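You operate a simulated robot arm through the tools that you are given. There is no shell and no other tool.

Carry out the task below with a simulated robot arm. There is one attempt and no reset: what you move stays moved.

Task
Put some things from the top of the sorting bench away. At the end: the red crumb sweeper from the top of the sorting bench is in the sorting bench's drawer; the rolled pink bag from the top of the sorting bench is in the sorting bench's drawer; whatever was shut is shut again. Leave all else as you found it, and nothing knocked over (what rides in a drawer may roll over). Set down upright: crumb sweeper.

The check looks at the end state, three seconds after you hand in, the way a careful person would. Anything else that was tipped, shoved, dropped, spilled or broken makes it a failure.

Robot
A 7-joint arm with a three-finger gripper, fixed in place. Base frame: the origin is at the foot of the arm, x ahead of it, y to its left, z up. Lengths are in mm, angles in degrees, forces in N, time in s.
Its first joint turns from -166.0 to 166.0 degrees. Payload 2.69 kg.
Tool frame: the origin (TCP) lies between the finger pads and is the grasp point; the fingertips stand 30 mm ahead of it; z points along the fingers, y is the line along which they close. The gripper opens to 128 mm. The gripper's body begins 117 mm behind the TCP.
Orientation is that of the tool frame in the base frame, as a unit quaternion [x, y, z, w]. With the fingers straight down and closing along the base's y, the tool's x points along the base's -x, its y along +y and its z along -z.

Tools
- The arm moves only by the tool play_rows. Its argument "plan" is a list of rows, each a list of 3 entries, a list of its own where there are three numbers: the shift along the base's x, y, z in mm, then the turn, a rotation vector about the base's x, y, z in degrees, then the gripper command, from -1 (shut) to 1 (fully open), values between in proportion. In form: [[[tx, ty, tz], [ax, ay, az], claw], ...]. A call has 1 to 20 rows; each row is the pose to reach, as a shift and turn from the pose commanded when the call began. Rows are played at 5 a second. More than 50 mm and 8.6 degrees between two rows, or a gripper value outside its range, and nothing of the call is played. Where a pose cannot be reached the arm comes as near as it can. A force on the tool above 40 N (or 10 N above the force at the start of the call, whichever is more), or a blocked arm, ends the call early, and 0.2 s more pass. The fingers move at their own pace and stop on an object; they squeeze with about 23 N. The grip force told is the motor's: it shows also when the fingers shut on nothing. Time passes only in rows, and 0.2 s behind the last, so rows that repeat a pose let the fingers close. It gives the time, the measured TCP pose, the force on the tool (base axes), the opening and the grip force at its end, in the units of the frame above (readings bear some noise), with the torque about the TCP (base axes, N m) and any sound that the robot's microphone picked up.
- Cameras (640 x 400 px; columns grow to the right, rows downward): "scene" is fixed at [219.8, -502.2, 1427.5]; the picture's right is [0.99, -0.17, 0.00], its down [-0.07, -0.38, -0.92] and it looks along [0.16, 0.91, -0.39] (base axes); focal length 373 px, centre (320, 200). "wrist" rides on the gripper at [58, 54, -131] in the tool frame; the picture's right is [-0.68, 0.74, 0.00], its down [-0.62, -0.57, -0.55] and it looks along [-0.40, -0.37, 0.84] (tool axes); focal length 234 px, centre (320, 200). There is no depth. A picture from a camera that has moved, and an enlarged one, comes with that camera's place and axes in the base frame and with its lens.
- camera(camera): a new picture of that camera. No time passes.
- raise_lower(by): slides the trunk up (or, below 0, down) by that many mm; the arm rides with it, the base frame stays. It gives what a move gives, with no picture.
- zoom(camera, box): a new picture of the part [left, top, right, bottom] of that camera's present view, enlarged. No time passes.
- finish_job(): hands the job in; it is judged then, once.

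Places have to be worked out from the pictures, the camera data and where the tool is seen. Open the gripper and draw the arm clear of the work before you hand the job in, unless the task says otherwise.

The tools are called after ">>>" as a command line: name --argument value ..., lists and objects as JSON in quotes. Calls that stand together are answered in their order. play_rows: Moves the arm, as the interface text tells. Its arguments: {"type":"object","properties":{"plan":{"type":"array","items":{"type":"array"}}},"required":["plan"]} The other tools are called the same way: raise_lower (by) slides the trunk up or down; camera (camera) takes a picture; zoom (camera, box) takes an enlarged picture of a part of a camera's view; finish_job () hands the job in.

At the start:

```text
time_s: 0.0
position: [482.2, 503.7, 1150.1]
tcp_rot: [0.0, 1.0, 0.0, 0.001]
ft_force: [0.4, -0.7, 0.7]
torque: [-0.02, -0.01, 0.01]
opening: 127.8
grip_force: 0.1
trunk travel left (down, up): [-150.0, 200.0]
```

scene: 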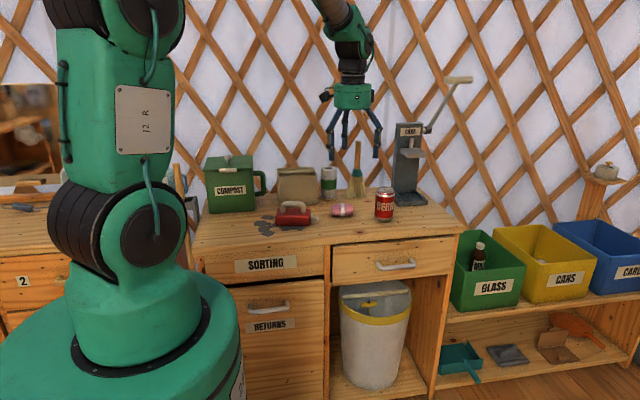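
wrist: 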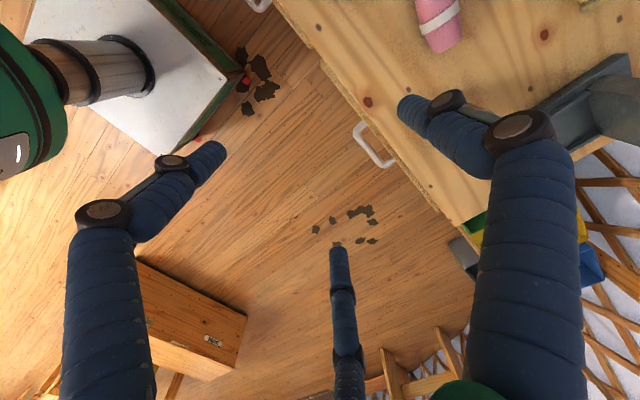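

I'll start by looking closely at the bench top and the drawer front to find the items and the handle.

>>> zoom --camera "scene" --box '[190, 130, 470, 305]'

>>> zoom --camera "scene" --box '[240, 180, 400, 280]'

>>> camera --camera "wrist"

```text
2.29 times, centred on (330, 218) of scene
camera zoom: at [219.8, -502.2, 1427.5], right [0.99, -0.17, 0.0], down [-0.07, -0.38, -0.92], along [0.16, 0.91, -0.39], focal length 852 px, centre (297, 160)
```

zoom: 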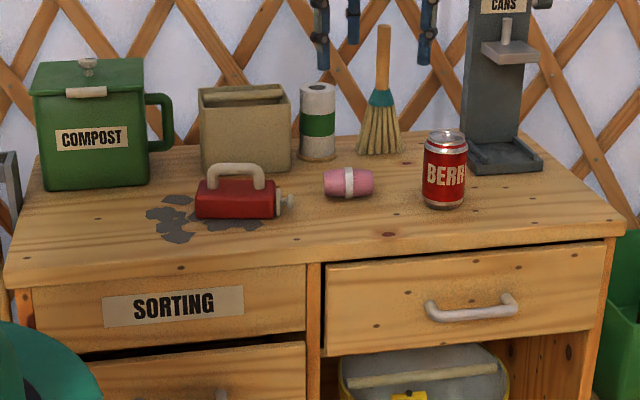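

```text
4.00 times, centred on (320, 230) of scene
camera zoom: at [219.8, -502.2, 1427.5], right [0.99, -0.17, 0.0], down [-0.07, -0.38, -0.92], along [0.16, 0.91, -0.39], focal length 1492 px, centre (320, 80)
```

zoom: 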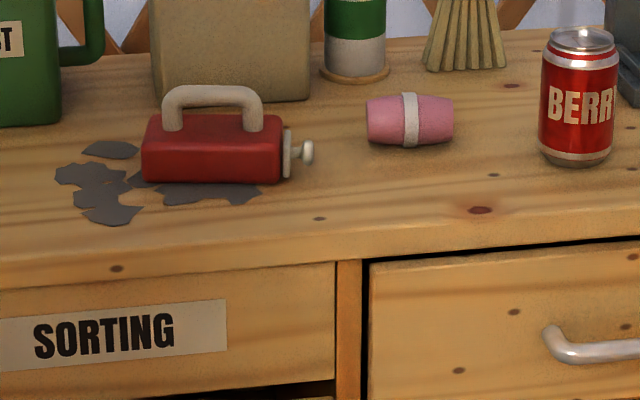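

```text
taken
camera wrist: at [423.5, 557.5, 1281.6], right [0.68, 0.74, 0.0], down [0.62, -0.57, 0.55], along [0.4, -0.37, -0.84], focal length 234 px, centre (320, 200)
```

wrist: 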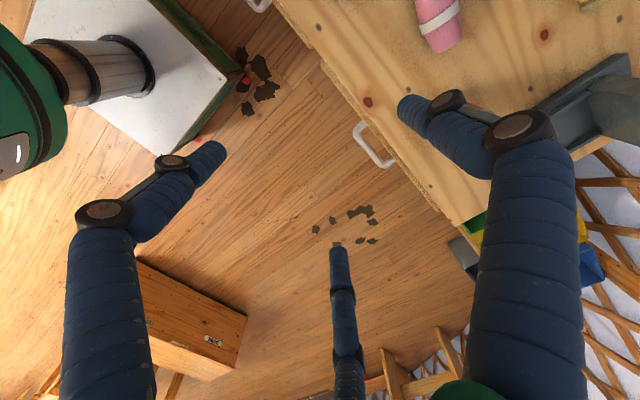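

The hand looks like it has three splayed fingers, so before going near anything I'll shut it in free air and look at its real shape.

>>> play_rows --plan '[[[0, 0, 0], [0, 0, 0], 0], [[0, 0, 0], [0, 0, 0], -1], [[0, 0, 0], [0, 0, 0], -1], [[0, 0, 0], [0, 0, 0], -1]]'

>>> camera --camera "wrist"

>>> zoom --camera "scene" --box '[280, 40, 440, 220]'

```text
time_s: 1.0
position: [482.6, 505.4, 1150.8]
tcp_rot: [0.0, 1.0, 0.0, -0.001]
ft_force: [-0.2, 0.0, -0.2]
torque: [0.04, 0.02, -0.01]
opening: 2.1
grip_force: 22.9
trunk travel left (down, up): [-150.0, 200.0]
```

```text
taken
camera wrist: at [423.5, 557.5, 1281.6], right [0.68, 0.74, 0.0], down [0.62, -0.57, 0.55], along [0.4, -0.37, -0.84], focal length 234 px, centre (320, 200)
```

wrist: 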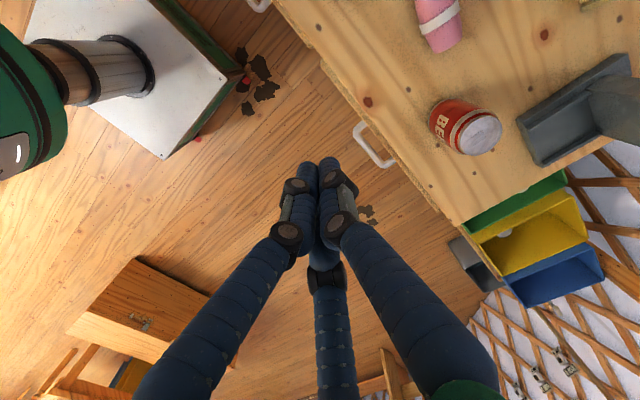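

```text
2.22 times, centred on (360, 130) of scene
camera zoom: at [219.8, -502.2, 1427.5], right [0.99, -0.17, 0.0], down [-0.07, -0.38, -0.92], along [0.16, 0.91, -0.39], focal length 829 px, centre (231, 356)
```

zoom: 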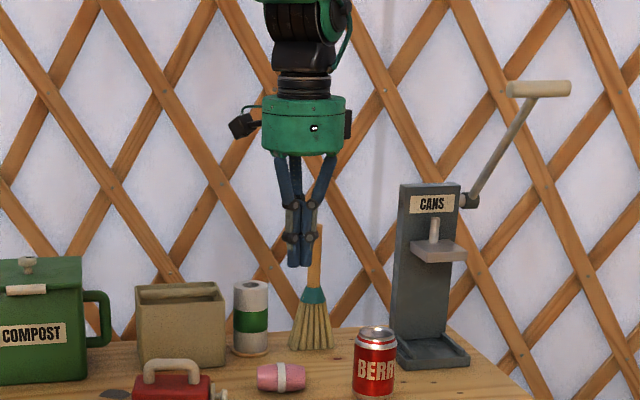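

The three fingers close concentrically: one on the +y side and two on the -y side, so they still close along base y. I'll turn the tool about z by 90° in place so the wrist camera looks onto the bench and drawer.

>>> play_rows --plan '[[[0, 0, 0], [0, 0, 8], -1], [[0, 0, 0], [0, 0, 16], -1], [[0, 0, 0], [0, 0, 24], -1], [[0, 0, 0], [0, 0, 32], -1], [[0, 0, 0], [0, 0, 40], -1], [[0, 0, 0], [0, 0, 48], -1], [[0, 0, 0], [0, 0, 56], -1], [[0, 0, 0], [0, 0, 64], -1], [[0, 0, 0], [0, 0, 72], -1], [[0, 0, 0], [0, 0, 80], -1], [[0, 0, 0], [0, 0, 88], -1], [[0, 0, 0], [0, 0, 90], -1], [[0, 0, 0], [0, 0, 90], -1]]'

>>> camera --camera "wrist"

>>> camera --camera "scene"

```text
time_s: 3.8
position: [482.6, 503.8, 1150.1]
tcp_rot: [0.708, -0.707, -0.001, -0.001]
ft_force: [-0.4, -0.1, -0.1]
torque: [0.03, -0.01, 0.03]
opening: 2.4
grip_force: 22.8
trunk travel left (down, up): [-150.0, 200.0]
```

```text
taken
camera wrist: at [428.4, 445.1, 1281.7], right [-0.74, 0.68, 0.0], down [0.56, 0.62, 0.55], along [0.37, 0.4, -0.84], focal length 234 px, centre (320, 200)
```

wrist: 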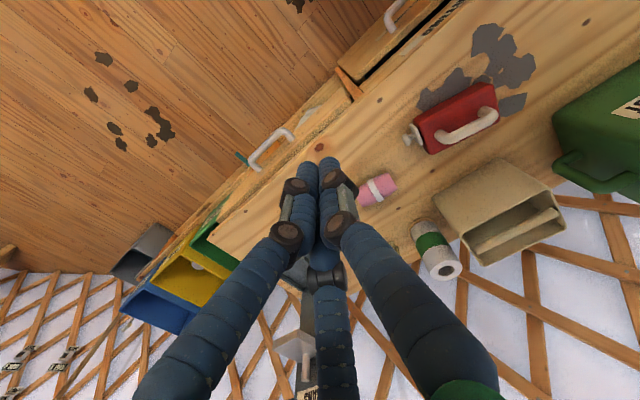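

```text
taken
```

scene: 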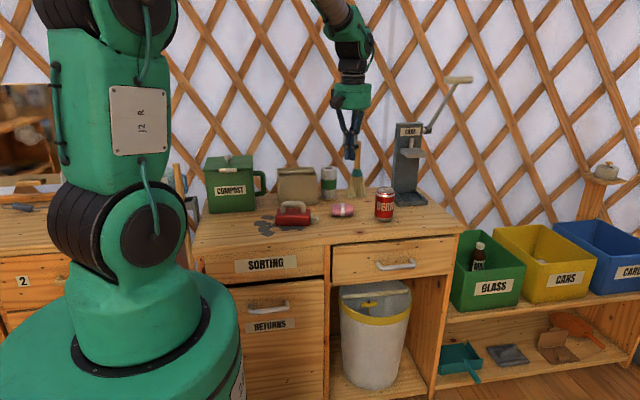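

Good view. I'll enlarge the sweeper, bag and handle in this wrist picture.

>>> zoom --camera "wrist" --box '[350, 70, 540, 220]'

>>> zoom --camera "wrist" --box '[190, 60, 370, 220]'

```text
2.67 times, centred on (445, 145) of wrist
camera zoom: at [428.4, 445.1, 1281.7], right [-0.74, 0.68, 0.0], down [0.56, 0.62, 0.55], along [0.37, 0.4, -0.84], focal length 624 px, centre (-13, 347)
```

zoom: 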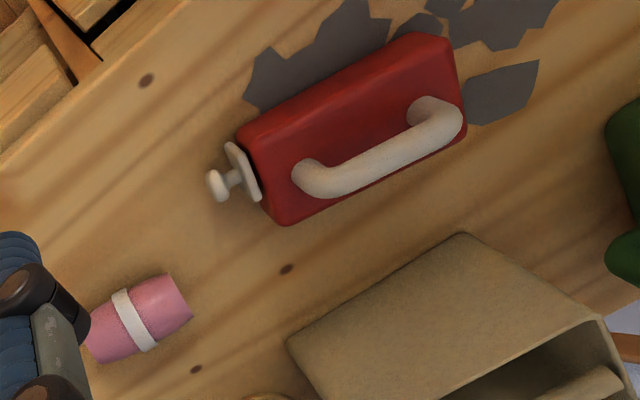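

```text
2.50 times, centred on (280, 140) of wrist
camera zoom: at [428.4, 445.1, 1281.7], right [-0.74, 0.68, 0.0], down [0.56, 0.62, 0.55], along [0.37, 0.4, -0.84], focal length 585 px, centre (420, 350)
```

zoom: 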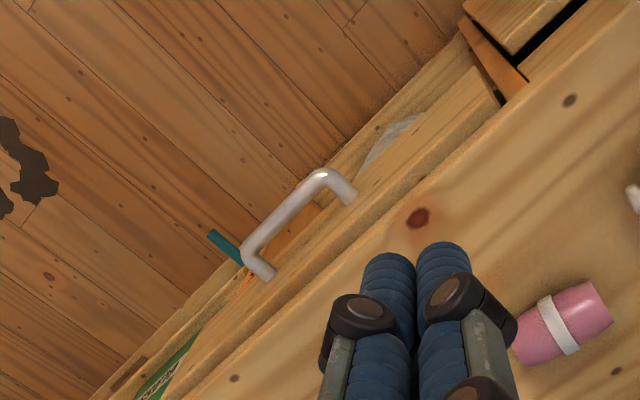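

The bench top comes out at z≈842 from a shared knot. I'll zoom further on the handle and front edge to get their geometry.

>>> zoom --camera "wrist" --box '[230, 100, 330, 180]'

>>> zoom --camera "scene" --box '[320, 220, 470, 300]'

>>> zoom --camera "scene" --box '[260, 190, 360, 240]'

```text
5.00 times, centred on (280, 140) of wrist
camera zoom: at [428.4, 445.1, 1281.7], right [-0.74, 0.68, 0.0], down [0.56, 0.62, 0.55], along [0.37, 0.4, -0.84], focal length 1171 px, centre (520, 500)
```

zoom: 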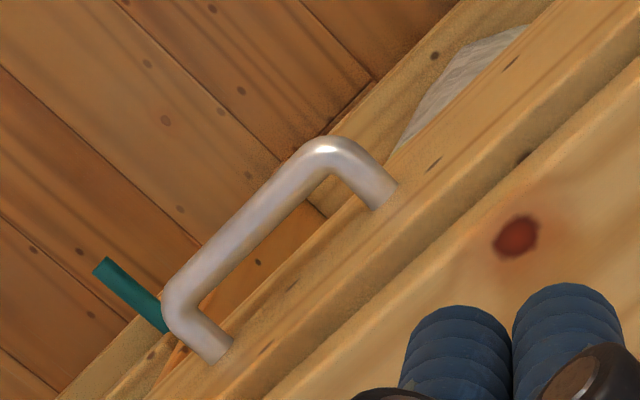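

```text
4.27 times, centred on (395, 260) of scene
camera zoom: at [219.8, -502.2, 1427.5], right [0.99, -0.17, 0.0], down [-0.07, -0.38, -0.92], along [0.16, 0.91, -0.39], focal length 1591 px, centre (0, -56)
```

zoom: 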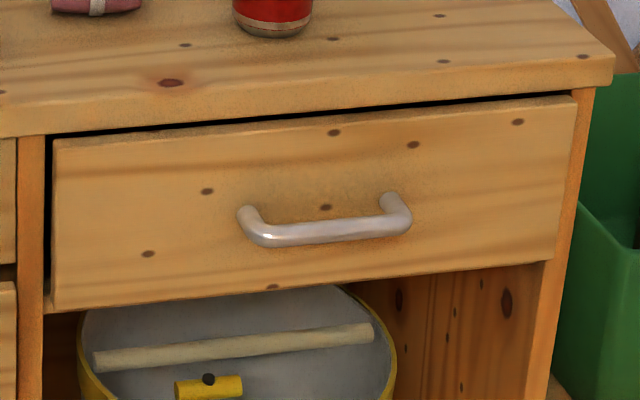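

```text
6.40 times, centred on (310, 215) of scene
camera zoom: at [219.8, -502.2, 1427.5], right [0.99, -0.17, 0.0], down [-0.07, -0.38, -0.92], along [0.16, 0.91, -0.39], focal length 2387 px, centre (384, 104)
```

zoom: 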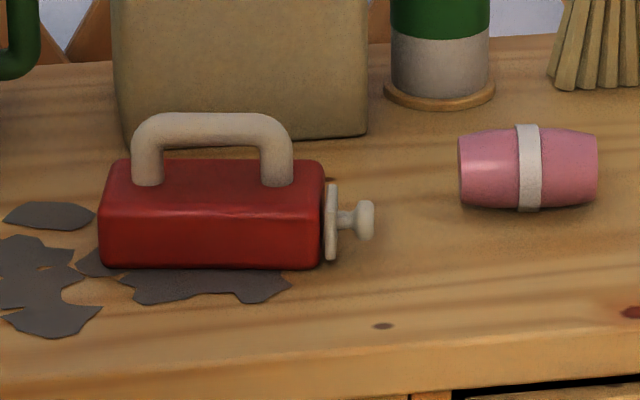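

Geometry so far: bench top z≈842, front edge y≈541, and drawer front at y≈536 spanning x≈441–873, z≈655–813. The handle bar runs along x at about (660, 503, 730), with roughly a 23 mm gap behind it. I'll turn the yaw back and move to a point above and in front of the handle with the fingers partly open.

>>> play_rows --plan '[[[15, -2, -10], [0, 0, -7.5], -1], [[30, -4, -30], [0, 0, -15], -1], [[45, -6, -50], [0, 0, -22.5], -1], [[60, -8, -70], [0, 0, -30], -1], [[75, -10, -90], [0, 0, -37.5], -1], [[90, -12, -110], [0, 0, -45], -1], [[105, -14, -130], [0, 0, -52.5], -1], [[120, -16, -150], [0, 0, -60], -1], [[135, -18, -170], [0, 0, -67.5], -1], [[150, -20, -190], [0, 0, -75], -1], [[165, -22, -210], [0, 0, -82.5], -1], [[178, -24, -230], [0, 0, -90], -0.06], [[178, -24, -240], [0, 0, -90], -0.06], [[178, -24, -240], [0, 0, -90], -0.06]]'

>>> camera --camera "wrist"

>>> camera --camera "scene"

```text
time_s: 6.8
position: [661.5, 479.6, 907.0]
tcp_rot: [0.0, 1.0, 0.0, 0.0]
ft_force: [1.0, -0.4, -0.3]
torque: [0.01, 0.0, 0.05]
opening: 60.1
grip_force: 0.1
trunk travel left (down, up): [-150.0, 200.0]
```

```text
taken
camera wrist: at [601.8, 532.9, 1040.2], right [0.68, 0.74, 0.0], down [0.62, -0.57, 0.55], along [0.4, -0.37, -0.84], focal length 234 px, centre (320, 200)
```

wrist: 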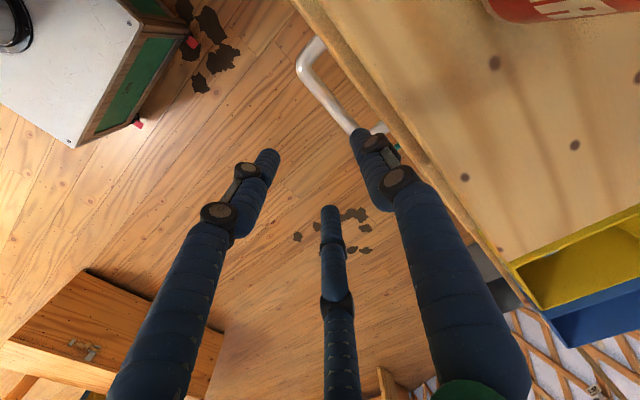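

```text
taken
```

scene: 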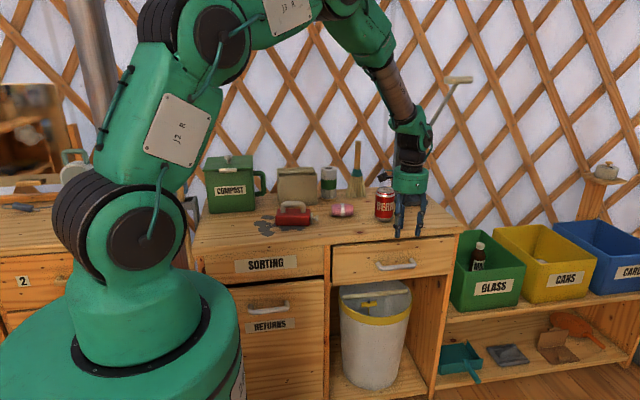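

Hand is over the handle at yaw 0. I'll zoom on the handle in both views to check the gap before inserting the single +y finger behind the bar.

>>> zoom --camera "wrist" --box '[280, 20, 420, 170]'

>>> zoom --camera "scene" --box '[340, 180, 460, 280]'

```text
2.67 times, centred on (350, 95) of wrist
camera zoom: at [601.8, 532.9, 1040.2], right [0.68, 0.74, 0.0], down [0.62, -0.57, 0.55], along [0.4, -0.37, -0.84], focal length 624 px, centre (240, 480)
```

zoom: 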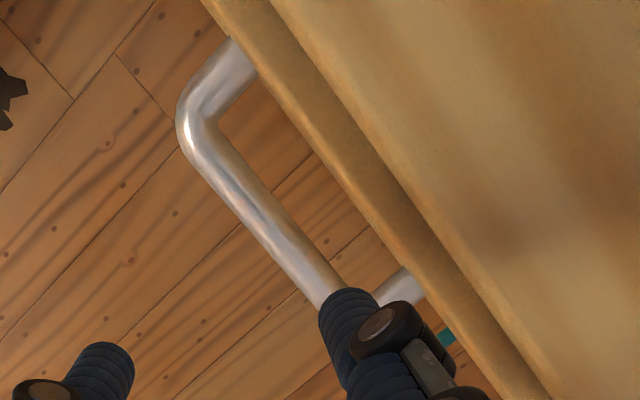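

```text
4.00 times, centred on (400, 230) of scene
camera zoom: at [219.8, -502.2, 1427.5], right [0.99, -0.17, 0.0], down [-0.07, -0.38, -0.92], along [0.16, 0.91, -0.39], focal length 1492 px, centre (0, 80)
```

zoom: 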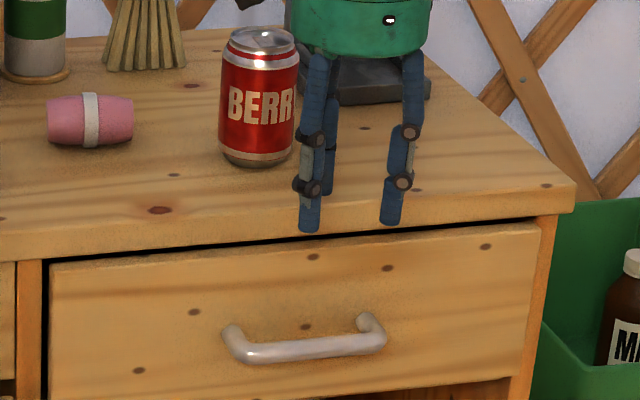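

The gap behind the bar is about y 511–535. I'll lower with a 4° tilt so the +y finger goes down into that gap, then check.

>>> play_rows --plan '[[[0, 3.8, 0], [4, 0, 0], -0.06], [[0, 3.8, -30], [4, 0, 0], -0.06], [[0, 3.8, -60], [4, 0, 0], -0.06], [[0, 3.8, -90], [4, 0, 0], -0.06], [[0, 3.8, -112], [4, 0, 0], -0.06], [[0, 3.8, -130], [4, 0, 0], -0.06], [[0, 3.8, -140], [4, 0, 0], -0.06], [[0, 3.8, -150], [4, 0, 0], -0.06], [[0, 3.8, -158], [4, 0, 0], -0.06], [[0, 3.8, -166], [4, 0, 0], -0.06], [[0, 3.8, -172], [4, 0, 0], -0.06]]'

>>> camera --camera "wrist"

>>> zoom --camera "scene" --box '[340, 180, 460, 280]'

```text
time_s: 9.2
position: [660.6, 485.2, 735.4]
tcp_rot: [0.001, 0.999, 0.035, 0.001]
ft_force: [-0.9, 0.0, -0.6]
torque: [0.02, -0.02, -0.02]
opening: 59.8
grip_force: 0.0
trunk travel left (down, up): [-150.0, 200.0]
```

```text
taken
camera wrist: at [601.3, 528.3, 872.0], right [0.68, 0.73, 0.05], down [0.62, -0.6, 0.51], along [0.4, -0.31, -0.86], focal length 234 px, centre (320, 200)
```

wrist: 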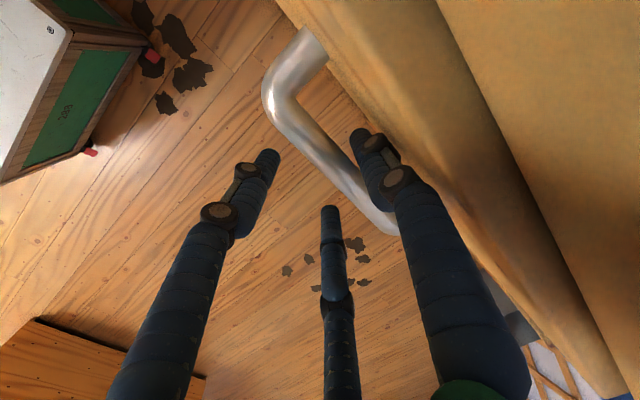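

```text
4.00 times, centred on (400, 230) of scene
camera zoom: at [219.8, -502.2, 1427.5], right [0.99, -0.17, 0.0], down [-0.07, -0.38, -0.92], along [0.16, 0.91, -0.39], focal length 1492 px, centre (0, 80)
```

zoom: 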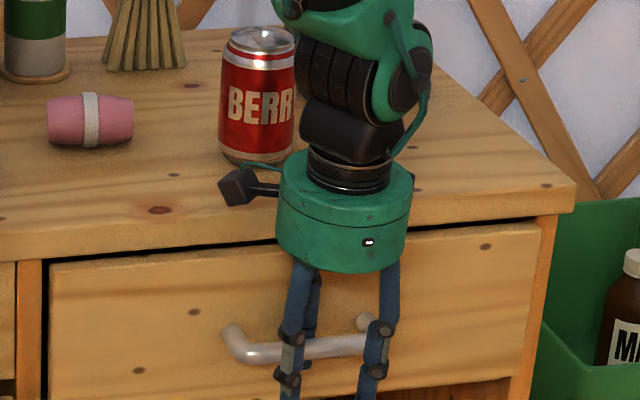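

No contact force and the picture shows the +y finger behind the bar with the other two in front. I'll pull slowly toward -y to hook the drawer open.

>>> play_rows --plan '[[[0, -6, 0], [0, 0, 0], -0.06], [[0, -12, 0], [0, 0, 0], -0.06], [[0, -18, 0], [0, 0, 0], -0.06], [[0, -24, 0], [0, 0, 0], -0.06], [[0, -32, 0], [0, 0, 0], -0.06], [[0, -40, 0], [0, 0, 0], -0.06], [[0, -48, 0], [0, 0, 0], -0.06], [[0, -56, 0], [0, 0, 0], -0.06], [[0, -64, 0], [0, 0, 0], -0.06], [[0, -72, 0], [0, 0, 0], -0.06], [[0, -80, 0], [0, 0, 0], -0.06]]'

>>> camera --camera "scene"

>>> camera --camera "wrist"

```text
time_s: 11.6
position: [660.5, 403.2, 737.5]
tcp_rot: [0.0, 0.999, 0.035, 0.0]
ft_force: [-0.7, 1.5, 0.9]
torque: [0.03, 0.01, -0.02]
opening: 61.3
grip_force: 0.6
trunk travel left (down, up): [-150.0, 200.0]
```

```text
taken
```

scene: 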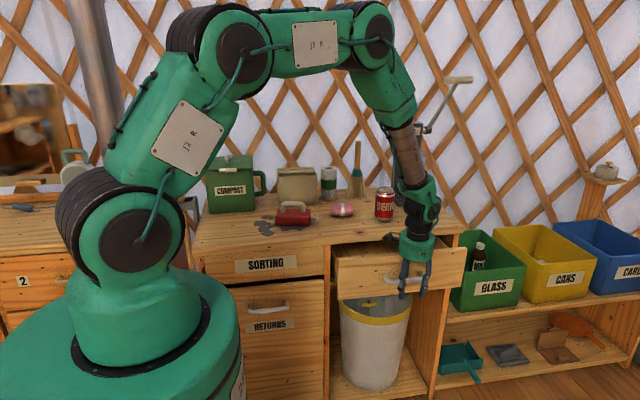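

```text
taken
camera wrist: at [601.2, 447.0, 873.0], right [0.68, 0.73, 0.05], down [0.62, -0.6, 0.51], along [0.4, -0.31, -0.86], focal length 234 px, centre (320, 200)
```

wrist: 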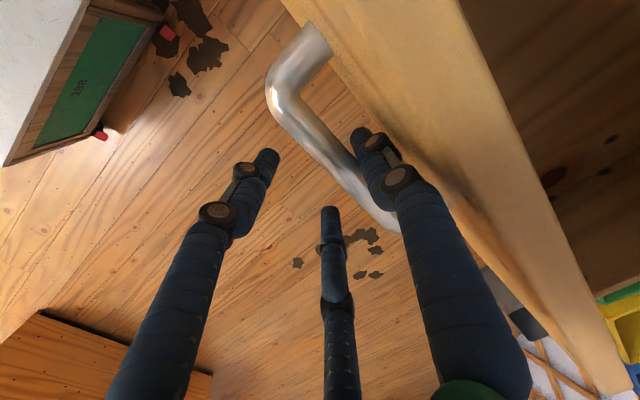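

The drawer slides easily (≈1.5 N). I'll keep pulling another 140 mm.

>>> play_rows --plan '[[[0, -10, 0], [0, 0, 0], -0.06], [[0, -20, 0], [0, 0, 0], -0.06], [[0, -30, 0], [0, 0, 0], -0.06], [[0, -40, 0], [0, 0, 0], -0.06], [[0, -50, 0], [0, 0, 0], -0.06], [[0, -60, 0], [0, 0, 0], -0.06], [[0, -70, 0], [0, 0, 0], -0.06], [[0, -80, 0], [0, 0, 0], -0.06], [[0, -90, 0], [0, 0, 0], -0.06], [[0, -100, 0], [0, 0, 0], -0.06], [[0, -110, 0], [0, 0, 0], -0.06], [[0, -120, 0], [0, 0, 0], -0.06], [[0, -128, 0], [0, 0, 0], -0.06], [[0, -135, 0], [0, 0, 0], -0.06], [[0, -140, 0], [0, 0, 0], -0.06]]'

>>> camera --camera "scene"

>>> camera --camera "wrist"

```text
time_s: 14.8
position: [661.0, 264.8, 738.7]
tcp_rot: [-0.001, 0.999, 0.034, 0.0]
ft_force: [-0.1, 2.5, 1.4]
torque: [0.0, 0.01, -0.02]
opening: 62.0
grip_force: 1.6
trunk travel left (down, up): [-150.0, 200.0]
```

```text
taken
```

scene: 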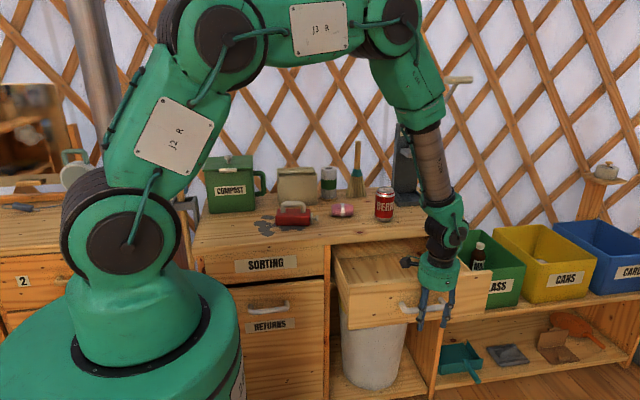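

```text
taken
camera wrist: at [601.5, 308.1, 873.6], right [0.68, 0.73, 0.05], down [0.62, -0.6, 0.51], along [0.4, -0.31, -0.86], focal length 234 px, centre (320, 200)
```

wrist: 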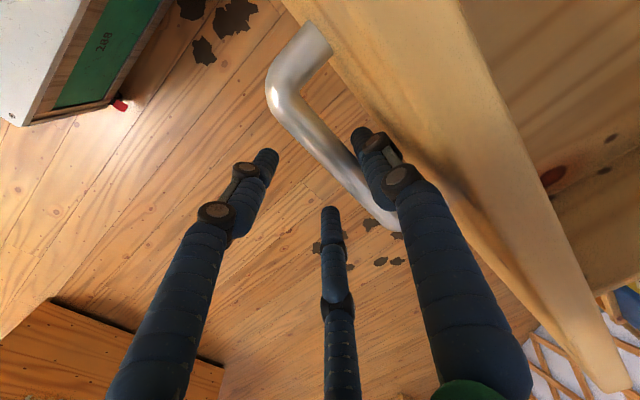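

The drawer is open about 210 mm. I'll zoom on its interior.

>>> zoom --camera "scene" --box '[320, 215, 500, 335]'

```text
3.33 times, centred on (410, 275) of scene
camera zoom: at [219.8, -502.2, 1427.5], right [0.99, -0.17, 0.0], down [-0.07, -0.38, -0.92], along [0.16, 0.91, -0.39], focal length 1243 px, centre (20, -50)
```

zoom: 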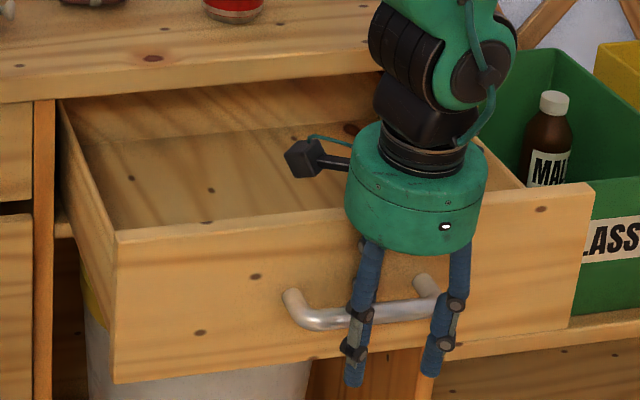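

The drawer's front is now at y≈319, and the visible floor is empty. I'll ease the finger off the bar (+y 8), lift straight up, and level the tilt.

>>> play_rows --plan '[[[0, 5, 0], [0, 0, 0], -0.06], [[0, 9, 0], [0, 0, 0], -0.06], [[0, 9, 15], [0, 0, 0], -0.06], [[0, 9, 35], [0, 0, 0], -0.06], [[0, 9, 60], [0, 0, 0], -0.06], [[0, 9, 90], [0, 0, 0], -0.06], [[0, 9, 125], [0, 0, 0], -0.06], [[0, 9, 160], [-2, 0, 0], -0.06], [[0, 9, 200], [-4, 0, 0], -0.06], [[0, 9, 240], [-4, 0, 0], 0.4], [[0, 9, 280], [-4, 0, 0], 0.4], [[0, 9, 320], [-4, 0, 0], 0.4], [[0, 9, 350], [-4, 0, 0], 0.4]]'

>>> camera --camera "scene"

>>> camera --camera "wrist"

```text
time_s: 17.6
position: [661.9, 270.8, 1091.3]
tcp_rot: [0.0, 1.0, 0.0, -0.001]
ft_force: [0.2, 0.3, -0.2]
torque: [0.01, 0.01, -0.03]
opening: 90.0
grip_force: 0.0
trunk travel left (down, up): [-150.0, 200.0]
```

```text
taken
```

scene: 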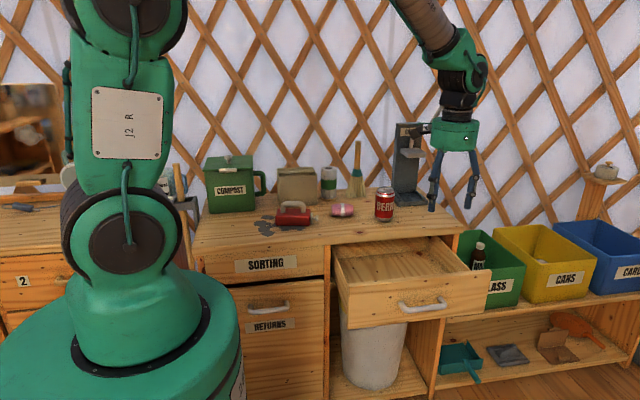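

```text
taken
camera wrist: at [602.3, 324.7, 1223.0], right [0.68, 0.74, 0.0], down [0.62, -0.57, 0.55], along [0.4, -0.37, -0.84], focal length 234 px, centre (320, 200)
```

wrist: 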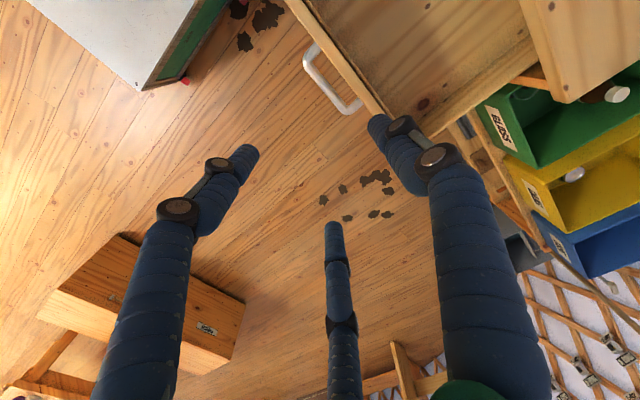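

The drawer stayed open. I'll zoom in on the whole drawer interior now that the arm is out of the way.

>>> zoom --camera "scene" --box '[320, 220, 500, 335]'

>>> zoom --camera "scene" --box '[240, 170, 420, 240]'

```text
3.48 times, centred on (410, 278) of scene
camera zoom: at [219.8, -502.2, 1427.5], right [0.99, -0.17, 0.0], down [-0.07, -0.38, -0.92], along [0.16, 0.91, -0.39], focal length 1297 px, centre (7, -70)
```

zoom: 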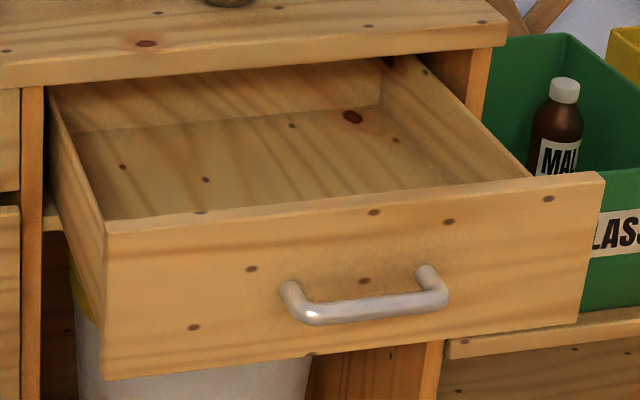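

```text
3.56 times, centred on (330, 205) of scene
camera zoom: at [219.8, -502.2, 1427.5], right [0.99, -0.17, 0.0], down [-0.07, -0.38, -0.92], along [0.16, 0.91, -0.39], focal length 1326 px, centre (284, 182)
```

zoom: 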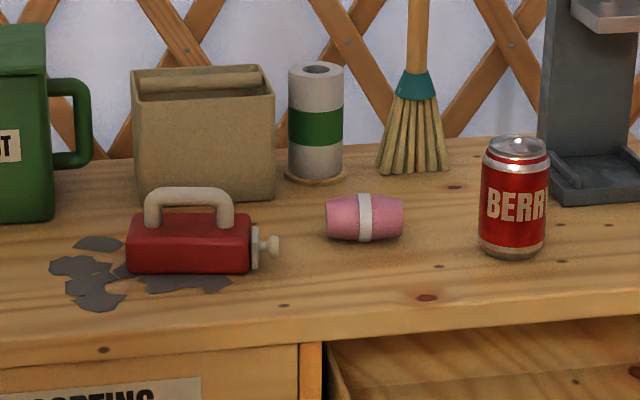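

The drawer is empty with its floor at z≈675 and the accessible part at y≈335–540. Next I'll move above the red sweeper (handle bar about (331, 676, 913), axis rotated ≈-10°) with the gripper at 90 mm.

>>> play_rows --plan '[[[-22, 26, 0], [0, 0, -2], 0.4], [[-44, 53, 0], [0, 0, -4], 0.4], [[-66, 80, 0], [0, 0, -6], 0.4], [[-88, 107, 0], [0, 0, -8], 0.4], [[-110, 134, 0], [0, 0, -10], 0.4], [[-132, 160, 0], [0, 0, -10], 0.4], [[-154, 187, 0], [0, 0, -10], 0.4], [[-176, 214, 0], [0, 0, -10], 0.4], [[-198, 240, 0], [0, 0, -10], 0.4], [[-220, 267, 0], [0, 0, -10], 0.4], [[-242, 294, 0], [0, 0, -10], 0.4], [[-264, 320, 0], [0, 0, -10], 0.4], [[-286, 347, 0], [0, 0, -10], 0.4], [[-308, 374, 0], [0, 0, -10], 0.4], [[-329, 401, 0], [0, 0, -10], 0.4], [[-329, 401, -20], [0, 0, -10], 0.4]]'

>>> camera --camera "scene"

>>> camera --camera "wrist"

```text
time_s: 21.0
position: [329.6, 675.2, 1067.1]
tcp_rot: [0.087, 0.996, 0.0, 0.0]
ft_force: [0.1, -0.2, -0.9]
torque: [0.0, -0.06, 0.01]
opening: 89.8
grip_force: 0.0
trunk travel left (down, up): [-150.0, 200.0]
```

```text
taken
```

scene: 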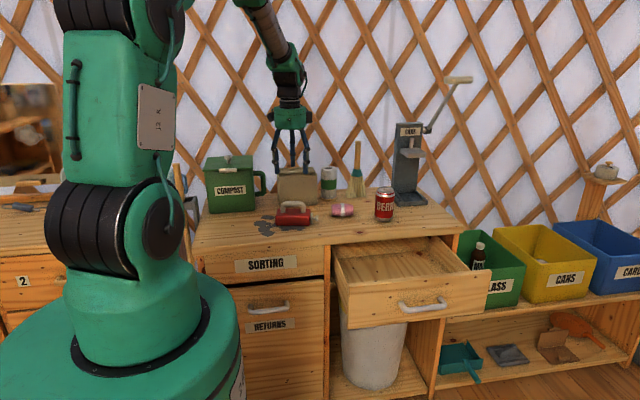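

```text
taken
camera wrist: at [280.5, 737.0, 1198.7], right [0.79, 0.61, 0.0], down [0.51, -0.66, 0.55], along [0.33, -0.44, -0.84], focal length 234 px, centre (320, 200)
```

wrist: 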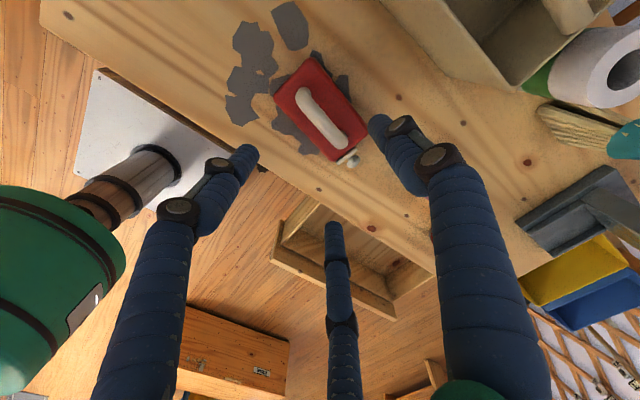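

I'll zoom on the sweeper from here to fix the handle's centre, angle and height.

>>> zoom --camera "wrist" --box '[250, 40, 400, 180]'

>>> zoom --camera "scene" --box '[255, 130, 345, 235]'

```text
2.86 times, centred on (325, 110) of wrist
camera zoom: at [280.5, 737.0, 1198.7], right [0.79, 0.61, 0.0], down [0.51, -0.66, 0.55], along [0.33, -0.44, -0.84], focal length 669 px, centre (306, 457)
```

zoom: 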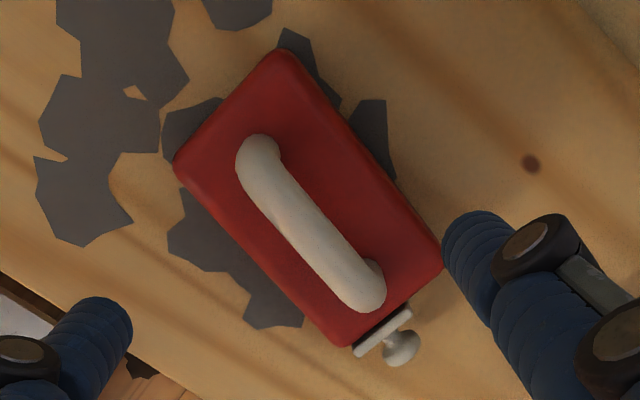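

```text
3.81 times, centred on (300, 182) of scene
camera zoom: at [219.8, -502.2, 1427.5], right [0.99, -0.17, 0.0], down [-0.07, -0.38, -0.92], along [0.16, 0.91, -0.39], focal length 1421 px, centre (396, 267)
```

zoom: 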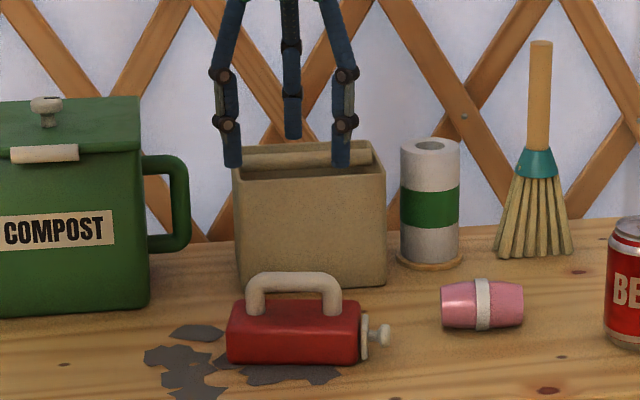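

The sweeper's centre is about (329.5, 680), angled -11.5°, with the handle bar at z≈903–918 and body top ≈883. I'll lower to TCP z≈924 straddling the bar, keeping the tips ~10 mm above the body.

>>> play_rows --plan '[[[-1.7, 6, -20], [0, 0, -1.5], 0.4], [[-1.7, 6, -50], [0, 0, -1.5], 0.4], [[-1.7, 6, -80], [0, 0, -1.5], 0.4], [[-1.7, 6, -105], [0, 0, -1.5], 0.4], [[-1.7, 6, -120], [0, 0, -1.5], 0.4], [[-1.7, 6, -130], [0, 0, -1.5], 0.4], [[-1.7, 6, -138], [0, 0, -1.5], 0.4], [[-1.7, 6, -144], [0, 0, -1.5], 0.4]]'

>>> zoom --camera "scene" --box '[255, 130, 345, 235]'

>>> camera --camera "wrist"

```text
time_s: 22.8
position: [329.4, 680.9, 924.7]
tcp_rot: [0.1, 0.995, -0.001, 0.0]
ft_force: [1.0, 0.6, -0.7]
torque: [0.02, 0.02, 0.02]
opening: 89.4
grip_force: 0.0
trunk travel left (down, up): [-150.0, 200.0]
```

```text
3.81 times, centred on (300, 182) of scene
camera zoom: at [219.8, -502.2, 1427.5], right [0.99, -0.17, 0.0], down [-0.07, -0.38, -0.92], along [0.16, 0.91, -0.39], focal length 1421 px, centre (396, 267)
```

zoom: 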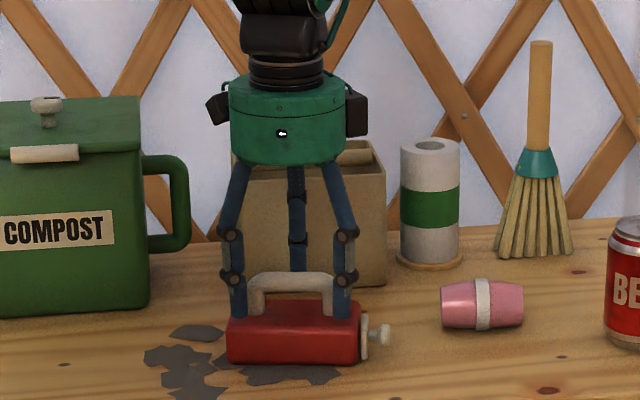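

```text
taken
camera wrist: at [282.4, 744.0, 1055.5], right [0.81, 0.59, 0.0], down [0.49, -0.68, 0.55], along [0.32, -0.44, -0.84], focal length 234 px, centre (320, 200)
```

wrist: 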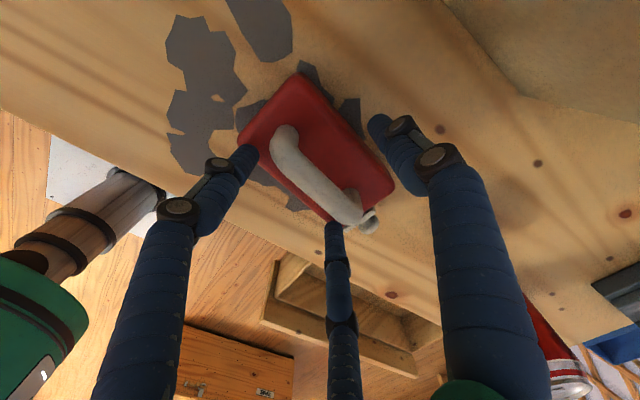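

The fingers straddle the handle correctly with no contact. Closing gradually on the bar.

>>> play_rows --plan '[[[0, 0, 0], [0, 0, 0], 0.1], [[0, 0, 0], [0, 0, 0], -0.3], [[0, 0, 0], [0, 0, 0], -0.6], [[0, 0, 0], [0, 0, 0], -0.8], [[0, 0, 0], [0, 0, 0], -1], [[0, 0, 0], [0, 0, 0], -1], [[0, 0, 0], [0, 0, 0], -1]]'

>>> zoom --camera "scene" --box '[255, 130, 345, 235]'

>>> camera --camera "wrist"

```text
time_s: 24.4
position: [330.2, 680.1, 923.3]
tcp_rot: [0.101, 0.995, 0.0, 0.0]
ft_force: [1.1, 0.2, -0.2]
torque: [-0.01, 0.0, 0.04]
opening: 26.7
grip_force: 23.5
trunk travel left (down, up): [-150.0, 200.0]
```

```text
3.81 times, centred on (300, 182) of scene
camera zoom: at [219.8, -502.2, 1427.5], right [0.99, -0.17, 0.0], down [-0.07, -0.38, -0.92], along [0.16, 0.91, -0.39], focal length 1421 px, centre (396, 267)
```

zoom: 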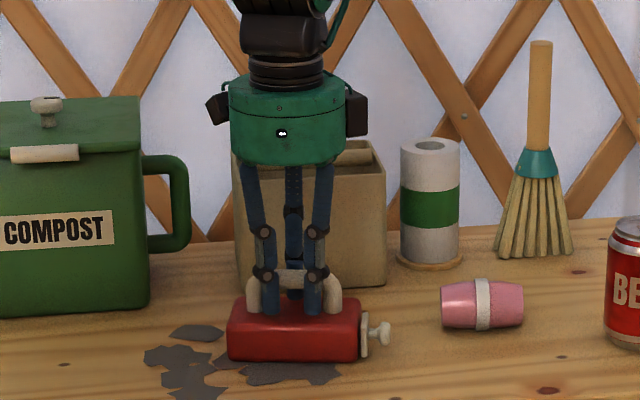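

```text
taken
camera wrist: at [282.3, 743.9, 1055.6], right [0.81, 0.59, 0.0], down [0.49, -0.68, 0.55], along [0.32, -0.44, -0.84], focal length 234 px, centre (320, 200)
```

wrist: 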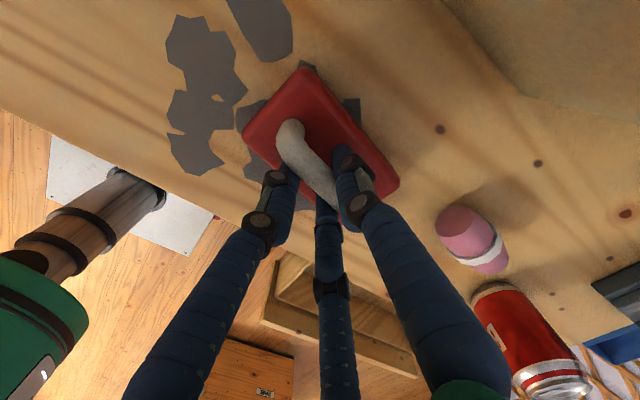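

It's gripped (opening 26.7 mm, 23.5 N). Lifting slowly 40 mm to test the hold.

>>> play_rows --plan '[[[0, 0, 5], [0, 0, 0], -1], [[0, 0, 12], [0, 0, 0], -1], [[0, 0, 22], [0, 0, 0], -1], [[0, 0, 32], [0, 0, 0], -1], [[0, 0, 40], [0, 0, 0], -1], [[0, 0, 40], [0, 0, 0], -1]]'

>>> zoom --camera "scene" --box '[255, 130, 345, 235]'

>>> camera --camera "wrist"

```text
time_s: 25.8
position: [329.6, 679.9, 964.4]
tcp_rot: [0.1, 0.995, -0.001, 0.0]
ft_force: [-0.3, 0.3, -2.5]
torque: [0.0, 0.04, 0.0]
opening: 26.9
grip_force: 22.8
trunk travel left (down, up): [-150.0, 200.0]
```

```text
3.81 times, centred on (300, 182) of scene
camera zoom: at [219.8, -502.2, 1427.5], right [0.99, -0.17, 0.0], down [-0.07, -0.38, -0.92], along [0.16, 0.91, -0.39], focal length 1421 px, centre (396, 267)
```

zoom: 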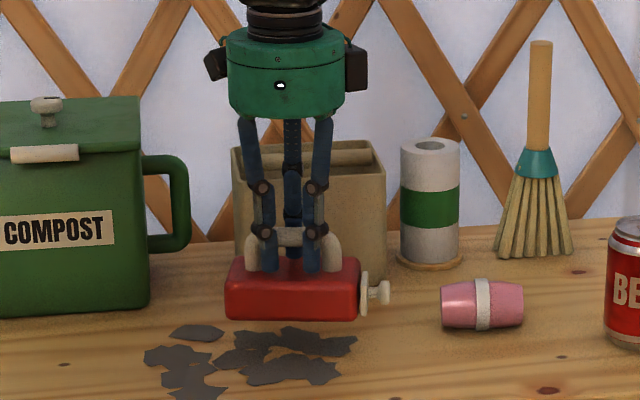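

```text
taken
camera wrist: at [282.4, 744.2, 1096.7], right [0.81, 0.59, 0.0], down [0.49, -0.68, 0.55], along [0.32, -0.44, -0.84], focal length 234 px, centre (320, 200)
```

wrist: 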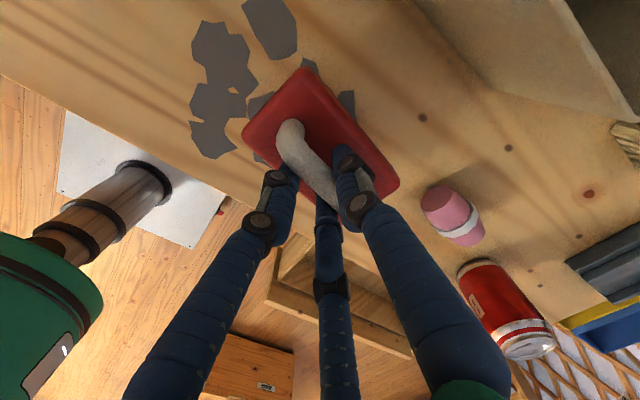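

The sweeper hangs level and firm (~0.25 kg). I'll lift it higher and carry it over the open drawer to about (560, 440), turning back to yaw 0.

>>> play_rows --plan '[[[0, 0, 27], [0, 0, 0], -1], [[0, 0, 54], [0, 0, 0], -1], [[0, 0, 81], [0, 0, 0], -1], [[16, -17, 81], [0, 0, 1], -1], [[36, -38, 81], [0, 0, 2], -1], [[57, -60, 81], [0, 0, 3], -1], [[78, -82, 81], [0, 0, 4], -1], [[99, -104, 81], [0, 0, 5], -1], [[120, -126, 81], [0, 0, 6], -1], [[141, -148, 81], [0, 0, 7], -1], [[162, -170, 81], [0, 0, 8], -1], [[183, -192, 81], [0, 0, 9], -1], [[204, -213, 81], [0, 0, 10], -1], [[220, -229, 81], [0, 0, 11], -1], [[230.5, -239.5, 81], [0, 0, 11.5], -1], [[230.5, -239.5, 81], [0, 0, 11.5], -1]]'

>>> camera --camera "scene"

>>> camera --camera "wrist"

```text
time_s: 29.2
position: [558.8, 439.7, 1044.4]
tcp_rot: [0.0, 1.0, 0.0, 0.0]
ft_force: [0.1, -0.5, -1.5]
torque: [0.03, 0.01, 0.0]
opening: 26.8
grip_force: 23.0
trunk travel left (down, up): [-150.0, 200.0]
```

```text
taken
```

scene: 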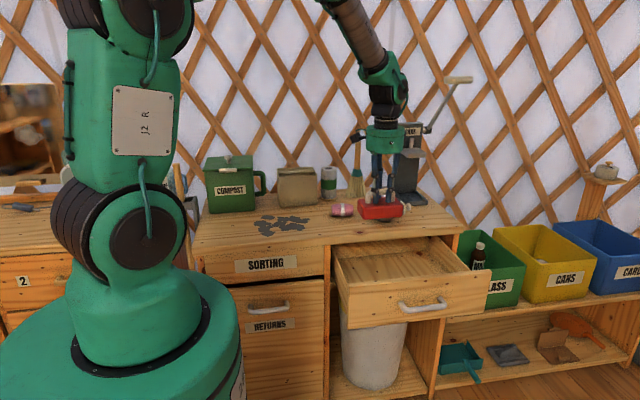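

```text
taken
camera wrist: at [500.1, 492.9, 1176.0], right [0.68, 0.74, 0.0], down [0.62, -0.57, 0.55], along [0.4, -0.37, -0.84], focal length 234 px, centre (320, 200)
```

wrist: 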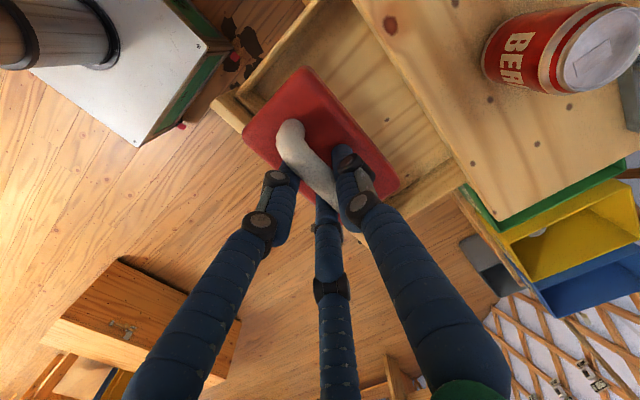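

I'll check the drawer walls under the sweeper before lowering.

>>> zoom --camera "wrist" --box '[200, 0, 480, 240]'

>>> zoom --camera "scene" --box '[320, 180, 500, 300]'

```text
1.67 times, centred on (340, 120) of wrist
camera zoom: at [500.1, 492.9, 1176.0], right [0.68, 0.74, 0.0], down [0.62, -0.57, 0.55], along [0.4, -0.37, -0.84], focal length 390 px, centre (287, 333)
```

zoom: 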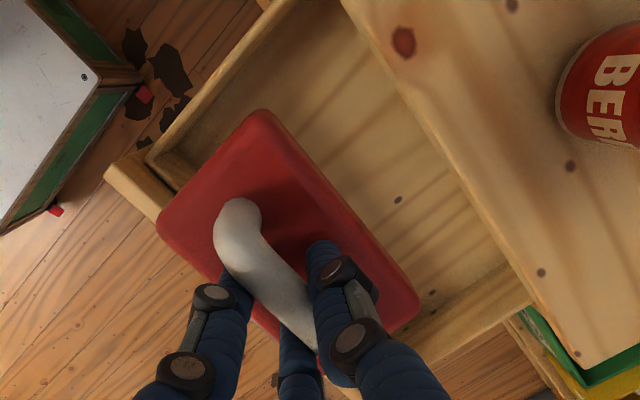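

```text
3.33 times, centred on (410, 240) of scene
camera zoom: at [219.8, -502.2, 1427.5], right [0.99, -0.17, 0.0], down [-0.07, -0.38, -0.92], along [0.16, 0.91, -0.39], focal length 1243 px, centre (20, 67)
```

zoom: 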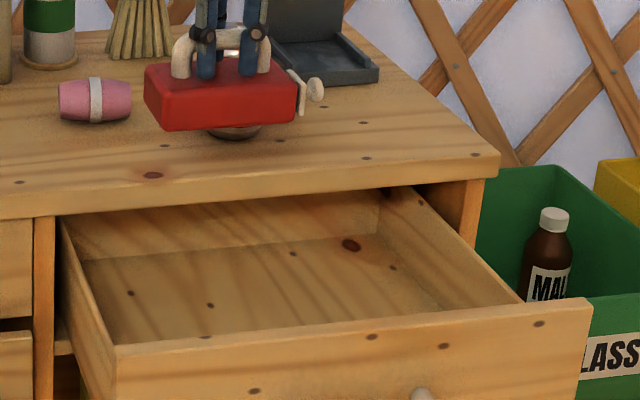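

Sweeper will land around x 500–640, y 407–473, clear of the left wall (x≈463) and front panel (y≈350). Lowering to about 15–20 mm above the floor.

>>> play_rows --plan '[[[0, 0, -25], [0, 0, 0], -1], [[0, 0, -55], [0, 0, 0], -1], [[0, 0, -85], [0, 0, 0], -1], [[0, 0, -115], [0, 0, 0], -1], [[0, 0, -145], [0, 0, 0], -1], [[0, 0, -175], [0, 0, 0], -1], [[0, 0, -205], [0, 0, 0], -1], [[0, 0, -230], [0, 0, 0], -1], [[0, 0, -250], [0, 0, 0], -1], [[0, 0, -265], [0, 0, 0], -1], [[0, 0, -265], [0, 0, 0], -1]]'

>>> zoom --camera "scene" --box '[320, 180, 500, 300]'

>>> camera --camera "wrist"

```text
time_s: 31.6
position: [561.9, 440.1, 778.5]
tcp_rot: [-0.001, 1.0, -0.001, 0.0]
ft_force: [-0.5, 0.0, -2.4]
torque: [-0.03, 0.06, -0.01]
opening: 26.6
grip_force: 22.8
trunk travel left (down, up): [-150.0, 200.0]
```

```text
3.33 times, centred on (410, 240) of scene
camera zoom: at [219.8, -502.2, 1427.5], right [0.99, -0.17, 0.0], down [-0.07, -0.38, -0.92], along [0.16, 0.91, -0.39], focal length 1243 px, centre (20, 67)
```

zoom: 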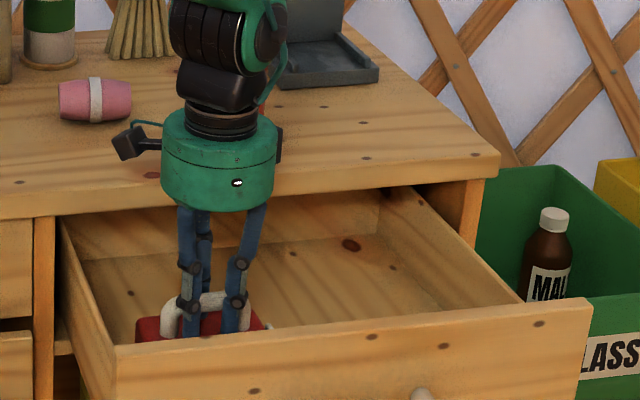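

```text
taken
camera wrist: at [502.1, 493.5, 910.9], right [0.68, 0.74, 0.0], down [0.62, -0.57, 0.55], along [0.4, -0.37, -0.84], focal length 234 px, centre (320, 200)
```

wrist: 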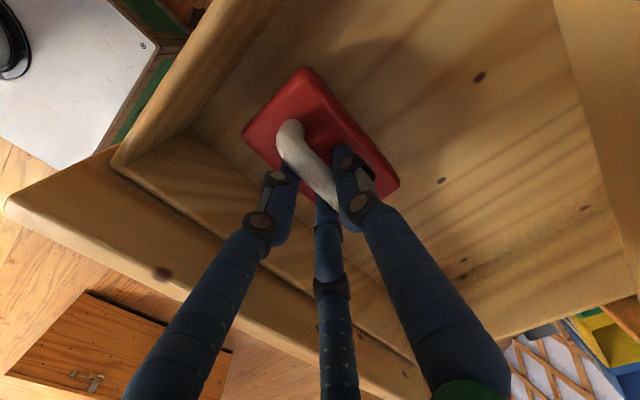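

Triangulating a floor knot gives the drawer floor at z≈677, so the sweeper bottom is ~20 mm above it. I'll lower the rest in small steps while watching the force.

>>> play_rows --plan '[[[0, 0, -4], [0, 0, 0], -1], [[0, 0, -8], [0, 0, 0], -1], [[0, 0, -12], [0, 0, 0], -1], [[0, 0, -14], [0, 0, 0], -1], [[0, 0, -16], [0, 0, 0], -1], [[0, 0, -16], [0, 0, 0], -1]]'

```text
time_s: 33.0
position: [560.2, 441.3, 764.2]
tcp_rot: [0.0, 1.0, 0.001, 0.0]
ft_force: [0.3, 0.5, -2.3]
torque: [-0.01, 0.05, 0.0]
opening: 27.1
grip_force: 23.0
trunk travel left (down, up): [-150.0, 200.0]
```

Still hanging free (-2.3 N). Lowering further by 1–2 mm steps.

>>> play_rows --plan '[[[0, 0, -1], [0, 0, 0], -1], [[0, 0, -2], [0, 0, 0], -1], [[0, 0, -3], [0, 0, 0], -1], [[0, 0, -3], [0, 0, 0], -1]]'

>>> zoom --camera "wrist" --box '[220, 40, 420, 200]'

```text
time_s: 34.0
position: [560.6, 440.6, 761.6]
tcp_rot: [-0.001, 1.0, 0.0, 0.0]
ft_force: [0.8, 0.2, -1.5]
torque: [-0.02, 0.0, -0.05]
opening: 26.8
grip_force: 22.9
trunk travel left (down, up): [-150.0, 200.0]
```

```text
2.50 times, centred on (320, 120) of wrist
camera zoom: at [501.4, 493.8, 893.2], right [0.68, 0.74, 0.0], down [0.62, -0.57, 0.55], along [0.4, -0.37, -0.84], focal length 585 px, centre (320, 400)
```

zoom: 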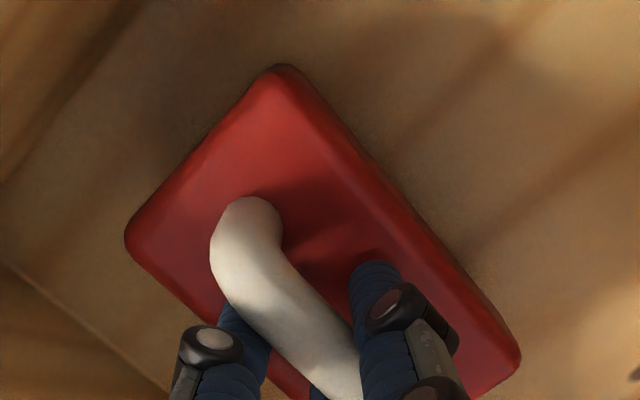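

Force is about -1.5 N, within noise. Two more mm.

>>> play_rows --plan '[[[0, 0, -1], [0, 0, 0], -1], [[0, 0, -2], [0, 0, 0], -1], [[0, 0, -2], [0, 0, 0], -1]]'

>>> play_rows --plan '[[[0, 0, -1], [0, 0, 0], -1], [[0, 0, -2], [0, 0, 0], -1], [[0, 0, -2], [0, 0, 0], -1]]'

```text
time_s: 34.8
position: [559.8, 440.8, 758.1]
tcp_rot: [0.001, 1.0, 0.0, 0.001]
ft_force: [-0.8, 0.0, -1.4]
torque: [0.01, 0.04, -0.01]
opening: 26.8
grip_force: 22.6
trunk travel left (down, up): [-150.0, 200.0]
```

```text
time_s: 35.6
position: [560.9, 440.1, 756.3]
tcp_rot: [-0.001, 1.0, 0.001, 0.0]
ft_force: [-0.2, 0.0, -2.3]
torque: [0.03, 0.01, -0.02]
opening: 26.8
grip_force: 22.7
trunk travel left (down, up): [-150.0, 200.0]
```

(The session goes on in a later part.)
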